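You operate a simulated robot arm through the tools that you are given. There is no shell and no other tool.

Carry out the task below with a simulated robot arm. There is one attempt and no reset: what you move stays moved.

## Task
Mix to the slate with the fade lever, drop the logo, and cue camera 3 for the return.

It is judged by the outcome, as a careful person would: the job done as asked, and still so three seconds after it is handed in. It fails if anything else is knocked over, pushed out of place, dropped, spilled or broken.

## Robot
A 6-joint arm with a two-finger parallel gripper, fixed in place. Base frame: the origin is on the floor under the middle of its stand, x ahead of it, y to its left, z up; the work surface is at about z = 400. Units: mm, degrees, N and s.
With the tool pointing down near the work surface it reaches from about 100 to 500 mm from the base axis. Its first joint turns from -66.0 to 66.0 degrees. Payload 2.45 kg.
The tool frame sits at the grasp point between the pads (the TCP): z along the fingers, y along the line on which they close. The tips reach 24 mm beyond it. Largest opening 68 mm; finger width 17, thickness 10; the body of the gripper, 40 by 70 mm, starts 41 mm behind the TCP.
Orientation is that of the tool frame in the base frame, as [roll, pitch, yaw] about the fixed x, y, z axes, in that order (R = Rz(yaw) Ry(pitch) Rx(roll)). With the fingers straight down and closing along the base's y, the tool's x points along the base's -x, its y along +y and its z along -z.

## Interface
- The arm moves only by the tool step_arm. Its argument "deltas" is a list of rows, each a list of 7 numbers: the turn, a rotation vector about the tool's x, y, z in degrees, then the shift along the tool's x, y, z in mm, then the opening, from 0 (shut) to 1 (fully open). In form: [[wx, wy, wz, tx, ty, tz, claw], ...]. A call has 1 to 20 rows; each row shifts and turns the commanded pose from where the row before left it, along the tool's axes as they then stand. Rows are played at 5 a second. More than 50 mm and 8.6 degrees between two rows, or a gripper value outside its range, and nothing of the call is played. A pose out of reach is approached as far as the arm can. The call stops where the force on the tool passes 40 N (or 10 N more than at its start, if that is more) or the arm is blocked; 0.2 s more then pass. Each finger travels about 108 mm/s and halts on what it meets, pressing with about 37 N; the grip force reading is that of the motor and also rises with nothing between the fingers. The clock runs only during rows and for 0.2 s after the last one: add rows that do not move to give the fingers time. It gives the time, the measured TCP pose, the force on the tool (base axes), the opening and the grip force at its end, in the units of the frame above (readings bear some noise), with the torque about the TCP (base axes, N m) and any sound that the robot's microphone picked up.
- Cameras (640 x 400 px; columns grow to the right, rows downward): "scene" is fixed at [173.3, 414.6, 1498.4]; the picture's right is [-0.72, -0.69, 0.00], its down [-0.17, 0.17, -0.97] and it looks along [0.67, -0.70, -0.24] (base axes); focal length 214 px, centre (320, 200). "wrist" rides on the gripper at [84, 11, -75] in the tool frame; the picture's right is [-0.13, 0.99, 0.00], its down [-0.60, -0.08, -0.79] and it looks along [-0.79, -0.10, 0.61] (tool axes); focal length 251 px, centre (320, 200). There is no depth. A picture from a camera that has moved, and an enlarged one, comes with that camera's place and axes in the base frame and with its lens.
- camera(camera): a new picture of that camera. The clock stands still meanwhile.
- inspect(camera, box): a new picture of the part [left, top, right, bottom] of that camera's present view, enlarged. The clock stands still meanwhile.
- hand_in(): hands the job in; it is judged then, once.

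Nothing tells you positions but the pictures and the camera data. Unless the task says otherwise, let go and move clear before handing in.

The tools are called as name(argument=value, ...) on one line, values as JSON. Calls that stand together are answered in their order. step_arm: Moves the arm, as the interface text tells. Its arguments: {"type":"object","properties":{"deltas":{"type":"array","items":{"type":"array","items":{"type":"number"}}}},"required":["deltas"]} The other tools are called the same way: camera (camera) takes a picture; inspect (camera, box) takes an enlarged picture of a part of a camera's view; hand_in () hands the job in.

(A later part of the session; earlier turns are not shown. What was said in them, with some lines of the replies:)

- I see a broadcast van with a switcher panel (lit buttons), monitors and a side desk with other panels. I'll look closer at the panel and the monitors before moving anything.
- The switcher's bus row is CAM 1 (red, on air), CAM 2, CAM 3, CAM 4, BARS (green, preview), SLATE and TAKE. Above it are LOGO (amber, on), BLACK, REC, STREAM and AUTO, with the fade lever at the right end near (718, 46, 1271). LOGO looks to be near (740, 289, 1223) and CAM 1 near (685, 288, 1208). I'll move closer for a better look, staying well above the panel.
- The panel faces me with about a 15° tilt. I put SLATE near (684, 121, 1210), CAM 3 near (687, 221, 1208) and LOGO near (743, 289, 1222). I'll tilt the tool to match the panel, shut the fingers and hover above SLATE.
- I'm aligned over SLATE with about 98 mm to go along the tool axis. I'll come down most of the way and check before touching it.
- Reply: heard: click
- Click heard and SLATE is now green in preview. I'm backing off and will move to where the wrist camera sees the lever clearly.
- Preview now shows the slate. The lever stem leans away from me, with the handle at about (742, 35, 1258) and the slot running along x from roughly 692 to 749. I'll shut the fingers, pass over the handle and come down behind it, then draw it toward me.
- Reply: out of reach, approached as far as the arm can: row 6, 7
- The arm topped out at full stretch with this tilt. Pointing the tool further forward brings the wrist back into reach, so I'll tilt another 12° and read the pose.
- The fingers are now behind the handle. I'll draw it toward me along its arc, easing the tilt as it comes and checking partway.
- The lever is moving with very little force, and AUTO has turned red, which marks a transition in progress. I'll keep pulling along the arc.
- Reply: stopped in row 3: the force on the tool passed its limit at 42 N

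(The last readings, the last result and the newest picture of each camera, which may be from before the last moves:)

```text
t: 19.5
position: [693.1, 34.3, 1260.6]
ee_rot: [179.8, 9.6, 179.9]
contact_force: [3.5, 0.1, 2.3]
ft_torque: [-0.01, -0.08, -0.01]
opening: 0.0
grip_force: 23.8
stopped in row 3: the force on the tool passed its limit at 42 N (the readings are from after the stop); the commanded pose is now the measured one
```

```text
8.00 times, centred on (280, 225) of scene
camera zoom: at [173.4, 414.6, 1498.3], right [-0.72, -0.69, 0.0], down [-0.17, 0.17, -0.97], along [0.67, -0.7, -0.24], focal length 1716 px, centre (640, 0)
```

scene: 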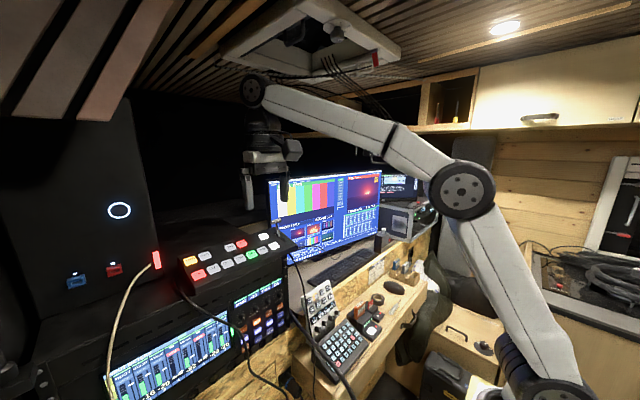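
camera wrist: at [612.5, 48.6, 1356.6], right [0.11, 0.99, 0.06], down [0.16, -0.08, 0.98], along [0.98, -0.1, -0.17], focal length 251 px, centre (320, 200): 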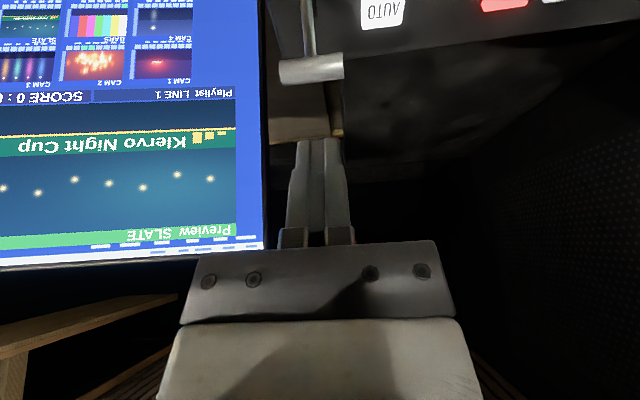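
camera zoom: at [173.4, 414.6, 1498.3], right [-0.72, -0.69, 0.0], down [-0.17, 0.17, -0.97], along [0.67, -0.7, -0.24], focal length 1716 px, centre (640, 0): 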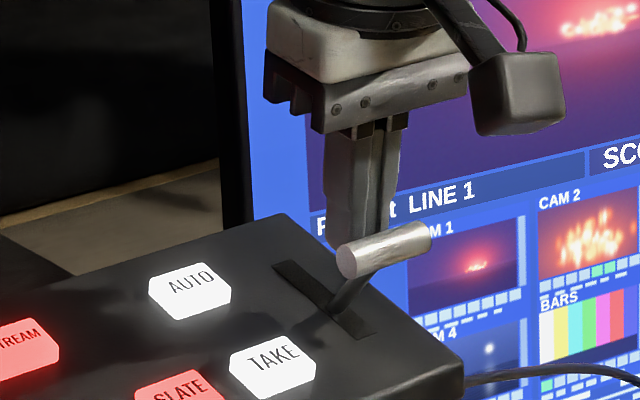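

The lever reached its near stop: AUTO is white again, SLATE is red and preview shows CAM 1. I'm easing off the handle and lifting clear.

step_arm(deltas=[[0, 0, 0, -4, 0, -2, 0], [0, 0, 0, -4, 0, -6, 0], [0, 0, 0, 0, 0, -15, 0], [0, 0, 0, 0, 0, -25, 0], [0, 0, 0, 0, 0, -25, 0], [0, 0, 0, 0, 0, -25, 0], [0, 0, 0, 0, 0, 0, 0]])

camera(camera="wrist")

inspect(camera="scene", box=[170, 190, 330, 290])

inspect(camera="scene", box=[260, 165, 440, 280])

```text
t: 21.1
position: [683.9, 35.3, 1357.9]
ee_rot: [179.9, 9.4, 180.0]
contact_force: [0.5, -0.2, 0.3]
ft_torque: [-0.01, -0.01, 0.02]
opening: 0.0
grip_force: 23.4
```

```text
taken
camera wrist: at [589.5, 45.8, 1418.2], right [0.13, 0.99, 0.02], down [0.47, -0.08, 0.88], along [0.88, -0.1, -0.47], focal length 251 px, centre (320, 200)
```

wrist: 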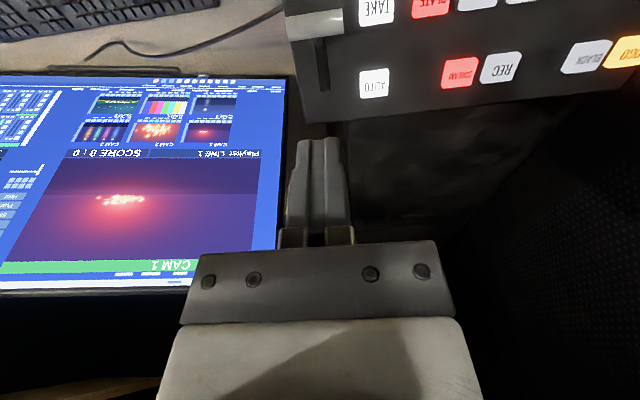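

```text
4.00 times, centred on (250, 240) of scene
camera zoom: at [173.3, 414.6, 1498.4], right [-0.72, -0.69, 0.0], down [-0.17, 0.17, -0.97], along [0.67, -0.7, -0.24], focal length 858 px, centre (600, 40)
```

zoom: 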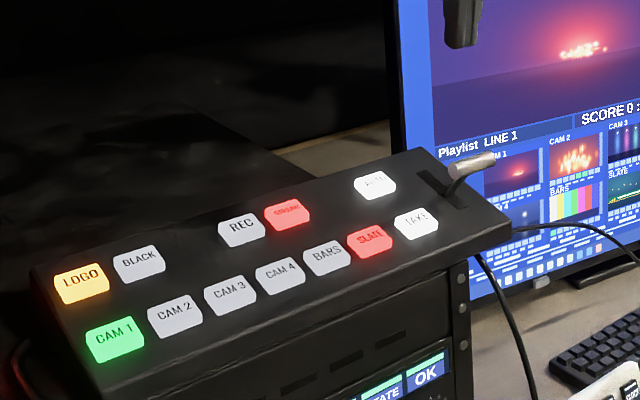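

```text
3.48 times, centred on (350, 222) of scene
camera zoom: at [173.3, 414.6, 1498.4], right [-0.72, -0.69, 0.0], down [-0.17, 0.17, -0.97], along [0.67, -0.7, -0.24], focal length 746 px, centre (216, 122)
```

zoom: 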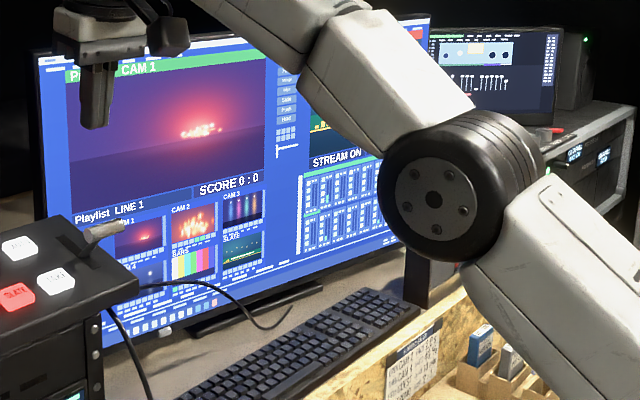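

The slate is on air and CAM 1 is in preview, with the lever resting at its near end. Next I'll hover over CAM 3.

step_arm(deltas=[[0, -6.2, 0, 0, 0, 0, 0], [0, 0, 0, 12.5, 31, 0, 0], [0, 0, 0, 12.5, 31, 0, 0], [0, 0, 0, 12.6, 31, 0, 0], [0, 0, 0, 0, 31, 5, 0], [0, 0, 0, 0, 31, 20, 0], [0, 0, 0, 0, 31.2, 20, 0], [0, 0, 0, 0, 0, 10.8, 0], [0, 0, 0, 0, 0, 0, 0]])

camera(camera="wrist")

inspect(camera="scene", box=[170, 190, 330, 290])

```text
t: 23.1
position: [663.3, 221.2, 1295.4]
ee_rot: [179.8, 15.6, 179.9]
contact_force: [0.0, -0.4, 0.7]
ft_torque: [-0.05, 0.01, 0.0]
opening: 0.0
grip_force: 23.9
```

```text
taken
camera wrist: at [562.7, 232.3, 1344.1], right [0.13, 0.99, 0.04], down [0.37, -0.08, 0.93], along [0.92, -0.1, -0.37], focal length 251 px, centre (320, 200)
```

wrist: 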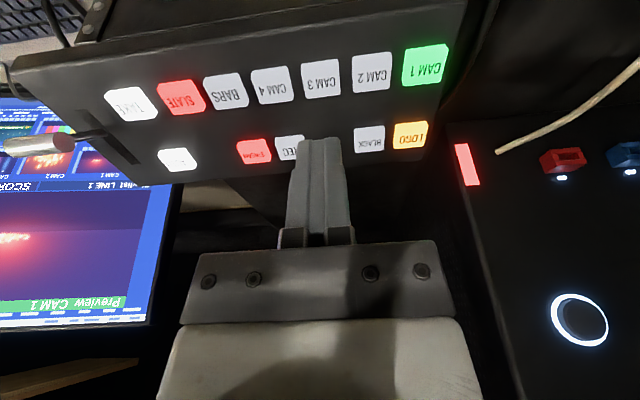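

```text
4.00 times, centred on (250, 240) of scene
camera zoom: at [173.3, 414.6, 1498.4], right [-0.72, -0.69, 0.0], down [-0.17, 0.17, -0.97], along [0.67, -0.7, -0.24], focal length 858 px, centre (600, 40)
```

zoom: 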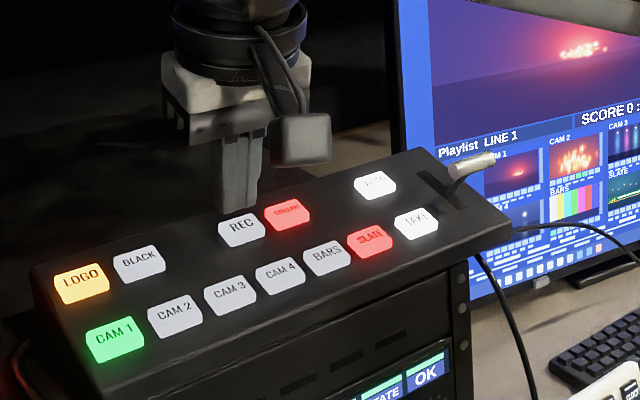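

step_arm(deltas=[[0, 0, 0, 0, 0.5, 20, 0], [0, 0, 0, -0.4, 0.6, 20, 0], [0, 0, 0, 0, 0, 15, 0], [0, 0, 0, 0, 0, 7, 0], [0, 0, 0, 0, 0, 0, 0]])

inspect(camera="wrist", box=[220, 60, 420, 185])

inspect(camera="scene", box=[180, 215, 280, 278])

```text
t: 24.3
position: [679.9, 222.3, 1236.1]
ee_rot: [179.8, 15.7, 179.9]
contact_force: [0.2, 0.0, -0.3]
ft_torque: [-0.01, 0.02, 0.0]
opening: 0.0
grip_force: 23.3
```

```text
3.20 times, centred on (320, 122) of wrist
camera zoom: at [580.3, 233.7, 1284.6], right [0.13, 0.99, 0.04], down [0.37, -0.08, 0.93], along [0.92, -0.1, -0.37], focal length 805 px, centre (320, 448)
```

zoom: 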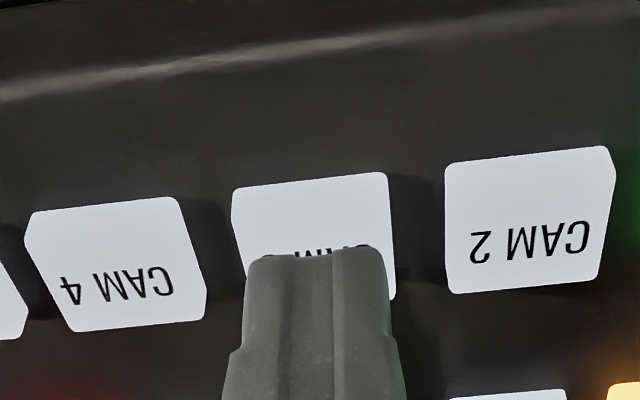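

```text
6.35 times, centred on (230, 246) of scene
camera zoom: at [173.3, 414.6, 1498.4], right [-0.72, -0.69, 0.0], down [-0.17, 0.17, -0.97], along [0.67, -0.7, -0.24], focal length 1362 px, centre (891, -95)
```

zoom: 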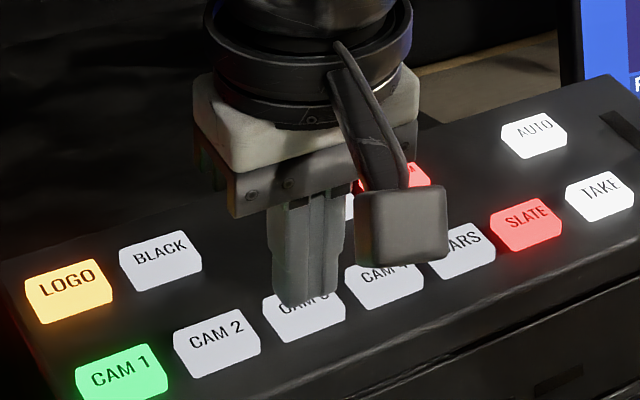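

Aligned over CAM 3. I'll press in small steps.

step_arm(deltas=[[0, 0, 0, 0, 0, 3, 0], [0, 0, 0, 0, 0, 2, 0], [0, 0, 0, 0, 0, 1.5, 0], [0, 0, 0, 0, 0, 1.5, 0], [0, 0, 0, 0, 0, 0, 0]])

inspect(camera="wrist", box=[220, 60, 420, 185])

```text
t: 25.5
position: [683.0, 223.0, 1228.0]
ee_rot: [179.7, 15.7, 179.9]
contact_force: [-0.4, -0.2, 0.2]
ft_torque: [0.0, 0.01, 0.01]
opening: 0.0
grip_force: 23.2
heard: click
```

```text
3.20 times, centred on (320, 122) of wrist
camera zoom: at [582.3, 233.6, 1277.2], right [0.13, 0.99, 0.04], down [0.37, -0.08, 0.93], along [0.92, -0.1, -0.37], focal length 805 px, centre (320, 448)
```

zoom: 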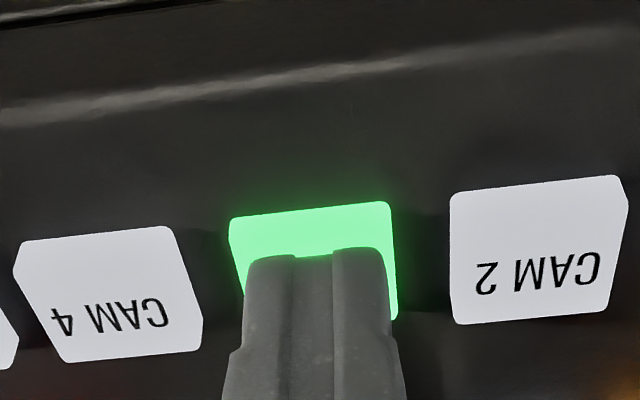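

CAM 3 is green in preview. I'm retracting, then moving to LOGO with more forward tilt so it's within reach.

step_arm(deltas=[[0, 0, 0, 0, 0, -5, 0], [0, 0, 0, 0, 0, -25, 0], [0, 0, 0, 0, 0, -30, 0], [0, -7.2, 0, 0, 0, 0, 0], [0, -7.2, 0, 0, 0, 0, 0], [0, 0, 0, -11.6, 21.6, 4.6, 0], [0, 0, 0, -11.6, 21.7, 4.7, 0], [0, 0, 0, -11.6, 21.7, 4.7, 0], [0, 0, 0, 0, 0, 0, 0]])

camera(camera="wrist")

inspect(camera="scene", box=[150, 190, 310, 290])

```text
t: 27.5
position: [705.4, 287.6, 1290.1]
ee_rot: [179.9, 30.0, 179.9]
contact_force: [-0.1, -0.1, -0.4]
ft_torque: [-0.01, 0.0, -0.01]
opening: 0.0
grip_force: 23.5
```

```text
taken
camera wrist: at [595.0, 298.5, 1313.8], right [0.11, 0.99, 0.07], down [0.12, -0.08, 0.99], along [0.99, -0.1, -0.13], focal length 251 px, centre (320, 200)
```

wrist: 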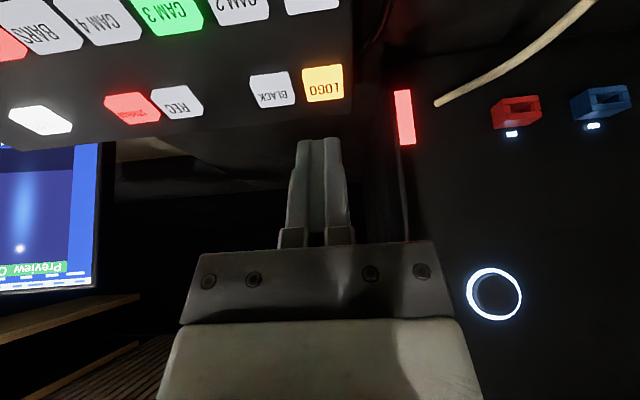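

```text
4.00 times, centred on (230, 240) of scene
camera zoom: at [173.3, 414.6, 1498.4], right [-0.72, -0.69, 0.0], down [-0.17, 0.17, -0.97], along [0.67, -0.7, -0.24], focal length 858 px, centre (680, 40)
```

zoom: 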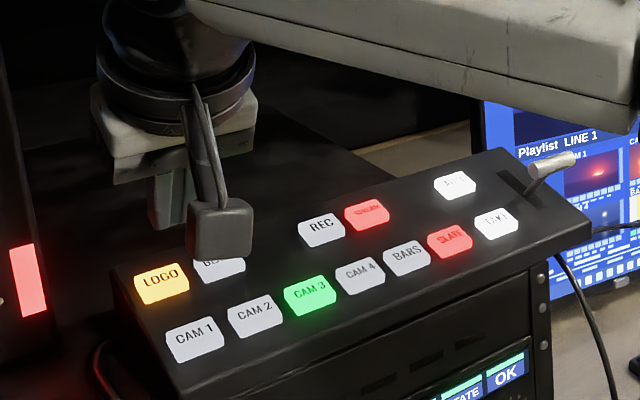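

step_arm(deltas=[[0, 0, 0, 0, 1, 15, 0], [0, 0, 0, 0, 0.7, 15, 0], [0, 0, 0, 0, 0, 8, 0], [0, 0, 0, 0, 0, 5, 0], [0, 0, 0, 0, 0, 0, 0]])

inspect(camera="wrist", box=[220, 60, 420, 185])

inspect(camera="scene", box=[160, 215, 260, 278])

```text
t: 28.7
position: [724.9, 287.9, 1254.0]
ee_rot: [179.8, 30.1, 179.8]
contact_force: [-0.1, -0.3, -0.1]
ft_torque: [0.01, -0.04, -0.03]
opening: 0.1
grip_force: 24.0
```

```text
3.20 times, centred on (320, 122) of wrist
camera zoom: at [615.7, 300.4, 1276.7], right [0.11, 0.99, 0.07], down [0.12, -0.08, 0.99], along [0.99, -0.1, -0.13], focal length 805 px, centre (320, 448)
```

zoom: 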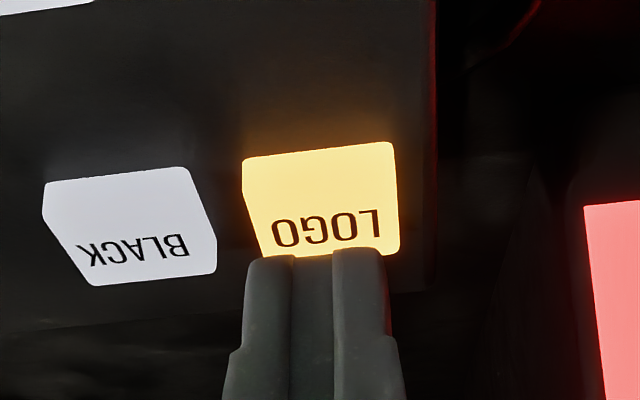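

```text
6.35 times, centred on (210, 246) of scene
camera zoom: at [173.3, 414.6, 1498.4], right [-0.72, -0.69, 0.0], down [-0.17, 0.17, -0.97], along [0.67, -0.7, -0.24], focal length 1362 px, centre (1018, -95)
```

zoom: 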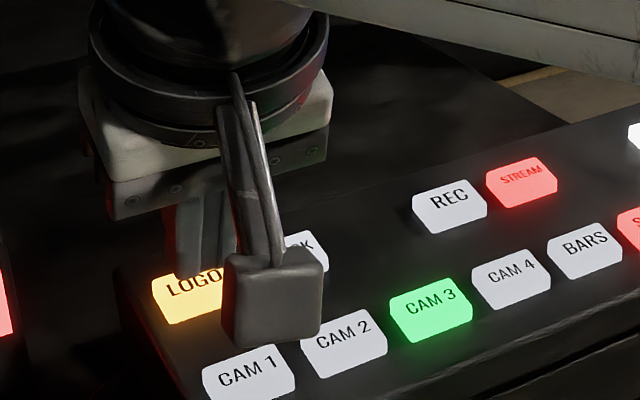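

step_arm(deltas=[[0, 0, 0, 0, 0.5, 4, 0], [0, 0, 0, 0.5, 0.5, 3, 0], [0, 0, 0, 0, 0, 1.5, 0], [0, 0, 0, 0, 0, 0, 0]])

inspect(camera="wrist", box=[220, 60, 420, 185])

```text
t: 29.7
position: [729.7, 288.9, 1247.1]
ee_rot: [179.8, 30.1, 179.9]
contact_force: [-0.8, -0.3, 0.1]
ft_torque: [0.02, 0.01, 0.0]
opening: 0.1
grip_force: 24.4
```

```text
3.20 times, centred on (320, 122) of wrist
camera zoom: at [619.5, 301.2, 1269.2], right [0.11, 0.99, 0.07], down [0.12, -0.08, 0.99], along [0.99, -0.1, -0.13], focal length 805 px, centre (320, 448)
```

zoom: 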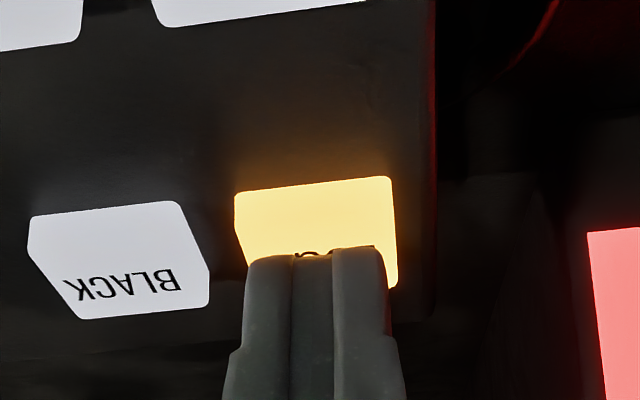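

step_arm(deltas=[[0, 0, 0, 0, 0, 1.5, 0], [0, 0, 0, 0, 0, 1, 0], [0, 0, 0, 0, 0, 0, 0]])

inspect(camera="wrist", box=[220, 60, 420, 185])

```text
t: 30.5
position: [730.2, 290.0, 1244.1]
ee_rot: [179.8, 30.1, 179.9]
contact_force: [0.9, -0.8, -0.1]
ft_torque: [0.02, -0.01, -0.01]
opening: 0.3
grip_force: 23.6
```

```text
3.20 times, centred on (320, 122) of wrist
camera zoom: at [620.9, 301.3, 1266.7], right [0.11, 0.99, 0.07], down [0.12, -0.08, 0.99], along [0.99, -0.1, -0.13], focal length 805 px, centre (320, 448)
```

zoom: 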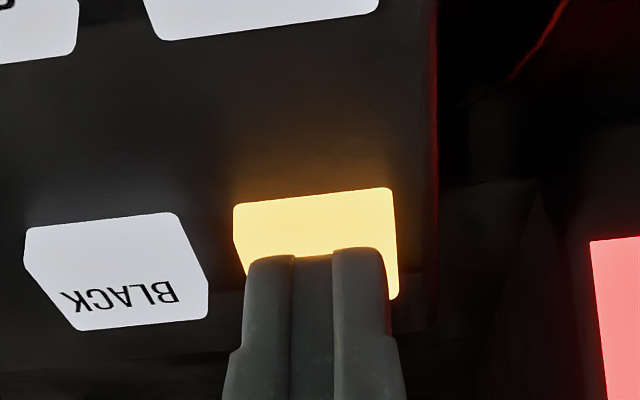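

step_arm(deltas=[[0, 0, 0, 0, 0, 1.2, 0], [0, 0, 0, 0, 0, 0, 0]])

inspect(camera="wrist", box=[220, 60, 420, 185])

```text
t: 31.1
position: [730.7, 290.0, 1242.7]
ee_rot: [179.8, 30.0, 179.8]
contact_force: [-0.2, 0.1, -0.2]
ft_torque: [0.02, 0.0, 0.01]
opening: 0.2
grip_force: 23.4
```

```text
3.20 times, centred on (320, 122) of wrist
camera zoom: at [621.4, 301.3, 1265.8], right [0.11, 0.99, 0.07], down [0.12, -0.08, 0.99], along [0.99, -0.1, -0.13], focal length 805 px, centre (320, 448)
```

zoom: 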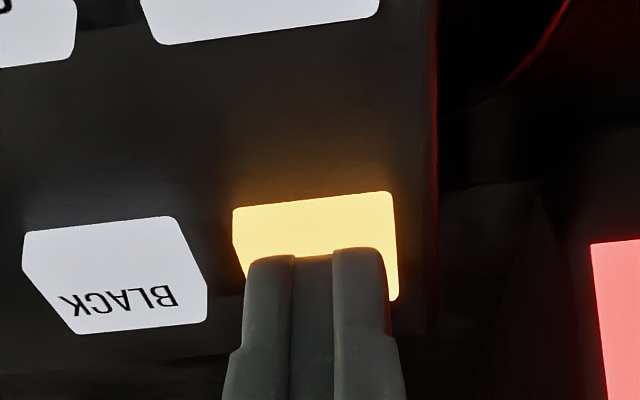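

step_arm(deltas=[[0, 0, 0, 0, 0, 1.2, 0], [0, 0, 0, 0, 0, 0, 0]])

inspect(camera="wrist", box=[220, 60, 420, 185])

```text
t: 31.7
position: [731.5, 290.1, 1243.6]
ee_rot: [179.7, 30.1, 179.8]
contact_force: [-0.2, -0.1, 1.3]
ft_torque: [0.02, 0.02, 0.01]
opening: 0.0
grip_force: 23.4
```

```text
3.20 times, centred on (320, 122) of wrist
camera zoom: at [622.0, 301.3, 1264.9], right [0.11, 0.99, 0.07], down [0.12, -0.08, 0.99], along [0.99, -0.1, -0.13], focal length 805 px, centre (320, 448)
```

zoom: 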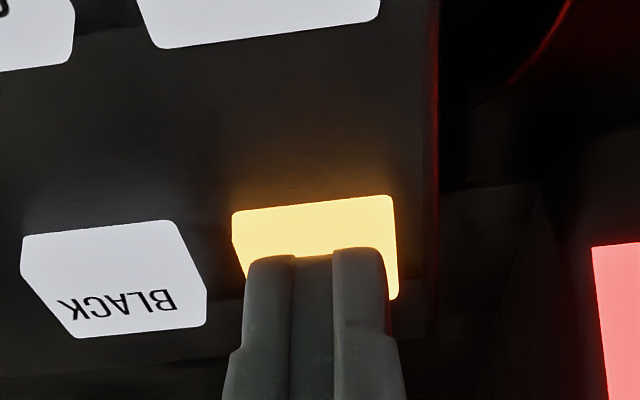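

step_arm(deltas=[[0, 0, 0, 0, 0, 1.0, 0], [0, 0, 0, 0, 0, 0, 0]])

inspect(camera="wrist", box=[220, 60, 420, 185])

```text
t: 32.3
position: [731.4, 289.7, 1240.1]
ee_rot: [179.8, 30.1, 179.8]
contact_force: [-0.6, 1.2, 3.0]
ft_torque: [0.03, 0.0, -0.02]
opening: 0.1
grip_force: 23.8
heard: click
```

```text
3.20 times, centred on (320, 122) of wrist
camera zoom: at [622.3, 301.2, 1263.9], right [0.11, 0.99, 0.07], down [0.12, -0.08, 0.99], along [0.99, -0.1, -0.13], focal length 805 px, centre (320, 448)
```

zoom: 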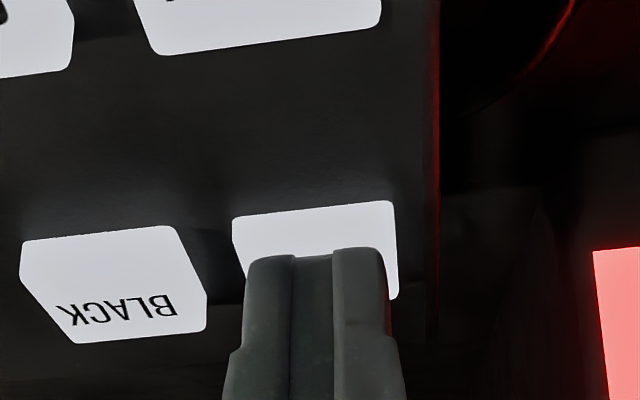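

One click, and the LOGO light is out. I'm retracting clear and will check every state on the panel and the monitor.

step_arm(deltas=[[0, 0, 0, 0, 0, -6, 0], [0, 0, 0, 0, 0, -25, 0], [0, 0, 0, 0, 0, -30, 0], [0, 0, 0, 0, 0, -30, 0], [0, 0, 0, 20, -10, -25, 0.5], [0, 0, 0, 30, -10, -20, 0.5], [0, 0, 0, 30, -10, -10, 0.5], [0, 0, 0, 0, 0, 0, 0.5]])

camera(camera="wrist")

camera(camera="scene")

inspect(camera="scene", box=[160, 200, 320, 300])

inspect(camera="scene", box=[260, 165, 440, 280])

```text
t: 34.1
position: [588.7, 261.0, 1326.3]
ee_rot: [179.8, 30.1, 179.9]
contact_force: [0.5, -0.3, -0.2]
ft_torque: [0.0, 0.03, 0.0]
opening: 33.9
grip_force: 0.0
```

```text
taken
camera wrist: at [479.7, 271.6, 1349.7], right [0.11, 0.99, 0.07], down [0.12, -0.08, 0.99], along [0.99, -0.1, -0.13], focal length 251 px, centre (320, 200)
```

wrist: 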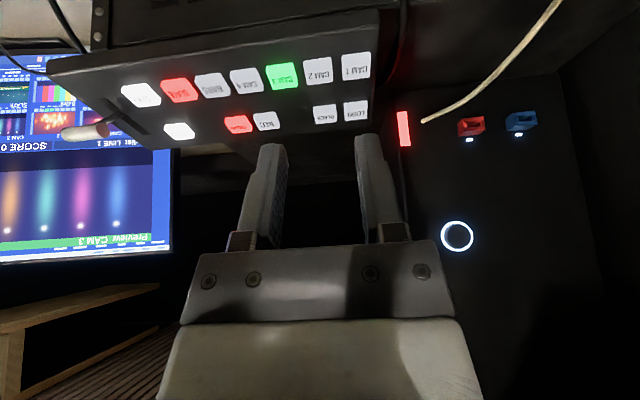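

```text
taken
```

scene: 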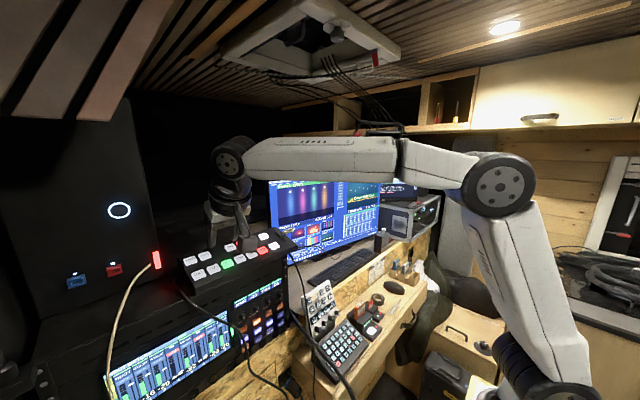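

```text
4.00 times, centred on (240, 250) of scene
camera zoom: at [173.3, 414.6, 1498.4], right [-0.72, -0.69, 0.0], down [-0.17, 0.17, -0.97], along [0.67, -0.7, -0.24], focal length 858 px, centre (640, 0)
```

zoom: 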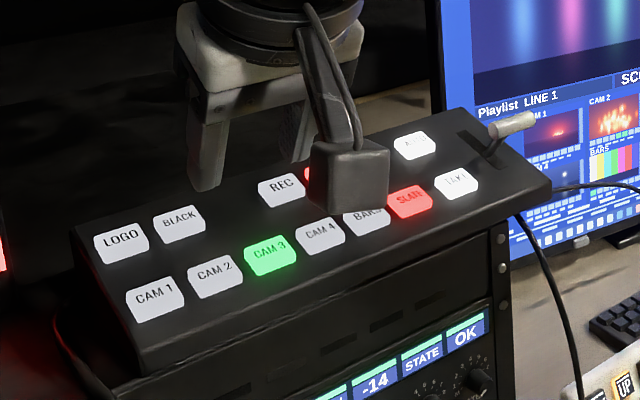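

```text
3.48 times, centred on (350, 222) of scene
camera zoom: at [173.3, 414.6, 1498.4], right [-0.72, -0.69, 0.0], down [-0.17, 0.17, -0.97], along [0.67, -0.7, -0.24], focal length 746 px, centre (216, 122)
```

zoom: 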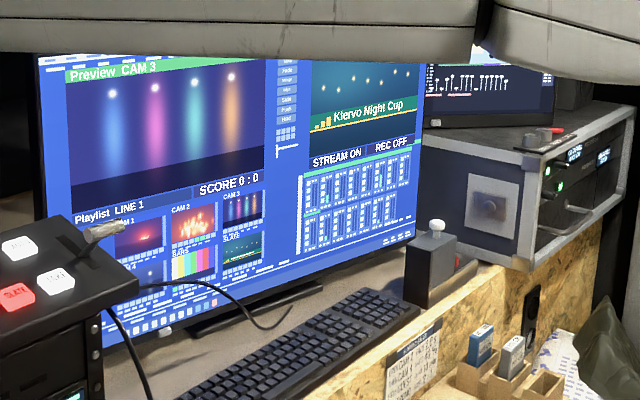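

All the states match the task: SLATE is on air, CAM 3 is in preview, and the logo is off, with STREAM on and REC off as before. I'll move further clear and check once more before handing in.

step_arm(deltas=[[0, 0, 0, 6, 0, -22, 0.5], [0, 0, 0, 6, 0, -22, 0.5], [0, 0, 0, 6, 0, -22, 0.5], [0, 0, 0, 6, 0, -22, 0.5], [0, 0, 0, 5, 0, -20, 0.5], [0, 0, 0, 0, 0, 0, 0.5], [0, 0, 0, 0, 0, 0, 0.5], [0, 0, 0, 0, 0, 0, 0.5], [0, 0, 0, 0, 0, 0, 0.5], [0, 0, 0, 0, 0, 0, 0.5]])

inspect(camera="scene", box=[160, 200, 320, 300])

inspect(camera="scene", box=[260, 165, 440, 280])

```text
t: 36.3
position: [510.5, 260.1, 1407.3]
ee_rot: [179.8, 30.1, 179.7]
contact_force: [0.1, 0.1, 0.5]
ft_torque: [0.0, 0.01, -0.01]
opening: 34.1
grip_force: 0.0
```

```text
4.00 times, centred on (240, 250) of scene
camera zoom: at [173.3, 414.6, 1498.4], right [-0.72, -0.69, 0.0], down [-0.17, 0.17, -0.97], along [0.67, -0.7, -0.24], focal length 858 px, centre (640, 0)
```

zoom: 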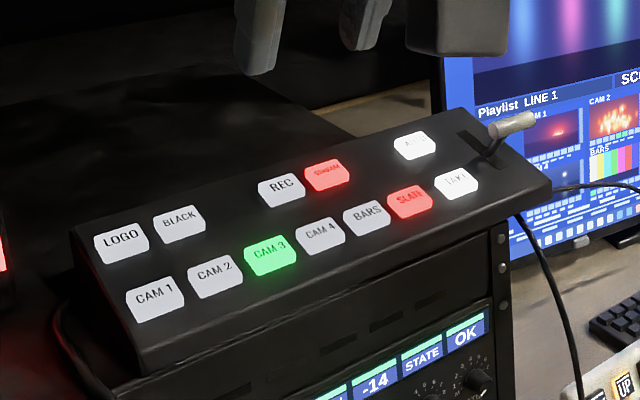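

```text
3.48 times, centred on (350, 222) of scene
camera zoom: at [173.3, 414.6, 1498.4], right [-0.72, -0.69, 0.0], down [-0.17, 0.17, -0.97], along [0.67, -0.7, -0.24], focal length 746 px, centre (216, 122)
```

zoom: 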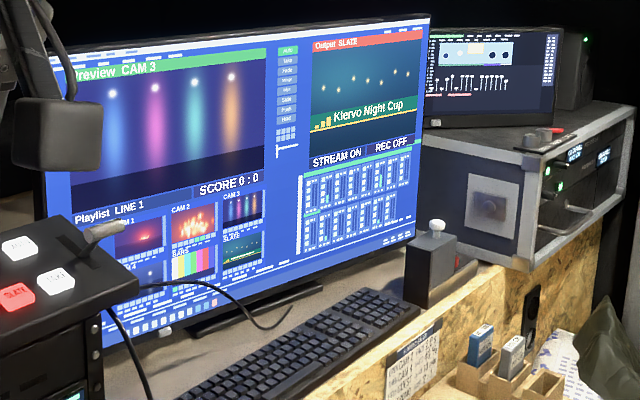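

The monitor shows Output SLATE without the logo and Preview CAM 3. The fade lever is at its full near stop, STREAM is still on, REC is still off, and nothing else has been moved. The arm is clear, so I'm handing in.

hand_in()

```text
The job is handed in.
```

The job is handed in: the slate is on air, the logo is off, and camera 3 is in preview for the return.

- **Mix:** I selected SLATE as preview, then pulled the fade lever all the way to its near stop. At the stop the arm briefly hit its force limit (42 N), and the move stopped there. The transition completed, and the monitor shows Output SLATE.
- **Logo:** I pressed LOGO once. Its light went out, and the logo no longer shows on the output.
- **Camera 3:** CAM 3 is lit green and the monitor shows Preview CAM 3.

STREAM is still on and REC is still off, as at the start. I saw nothing else knocked or moved, and the arm is clear of the panel.
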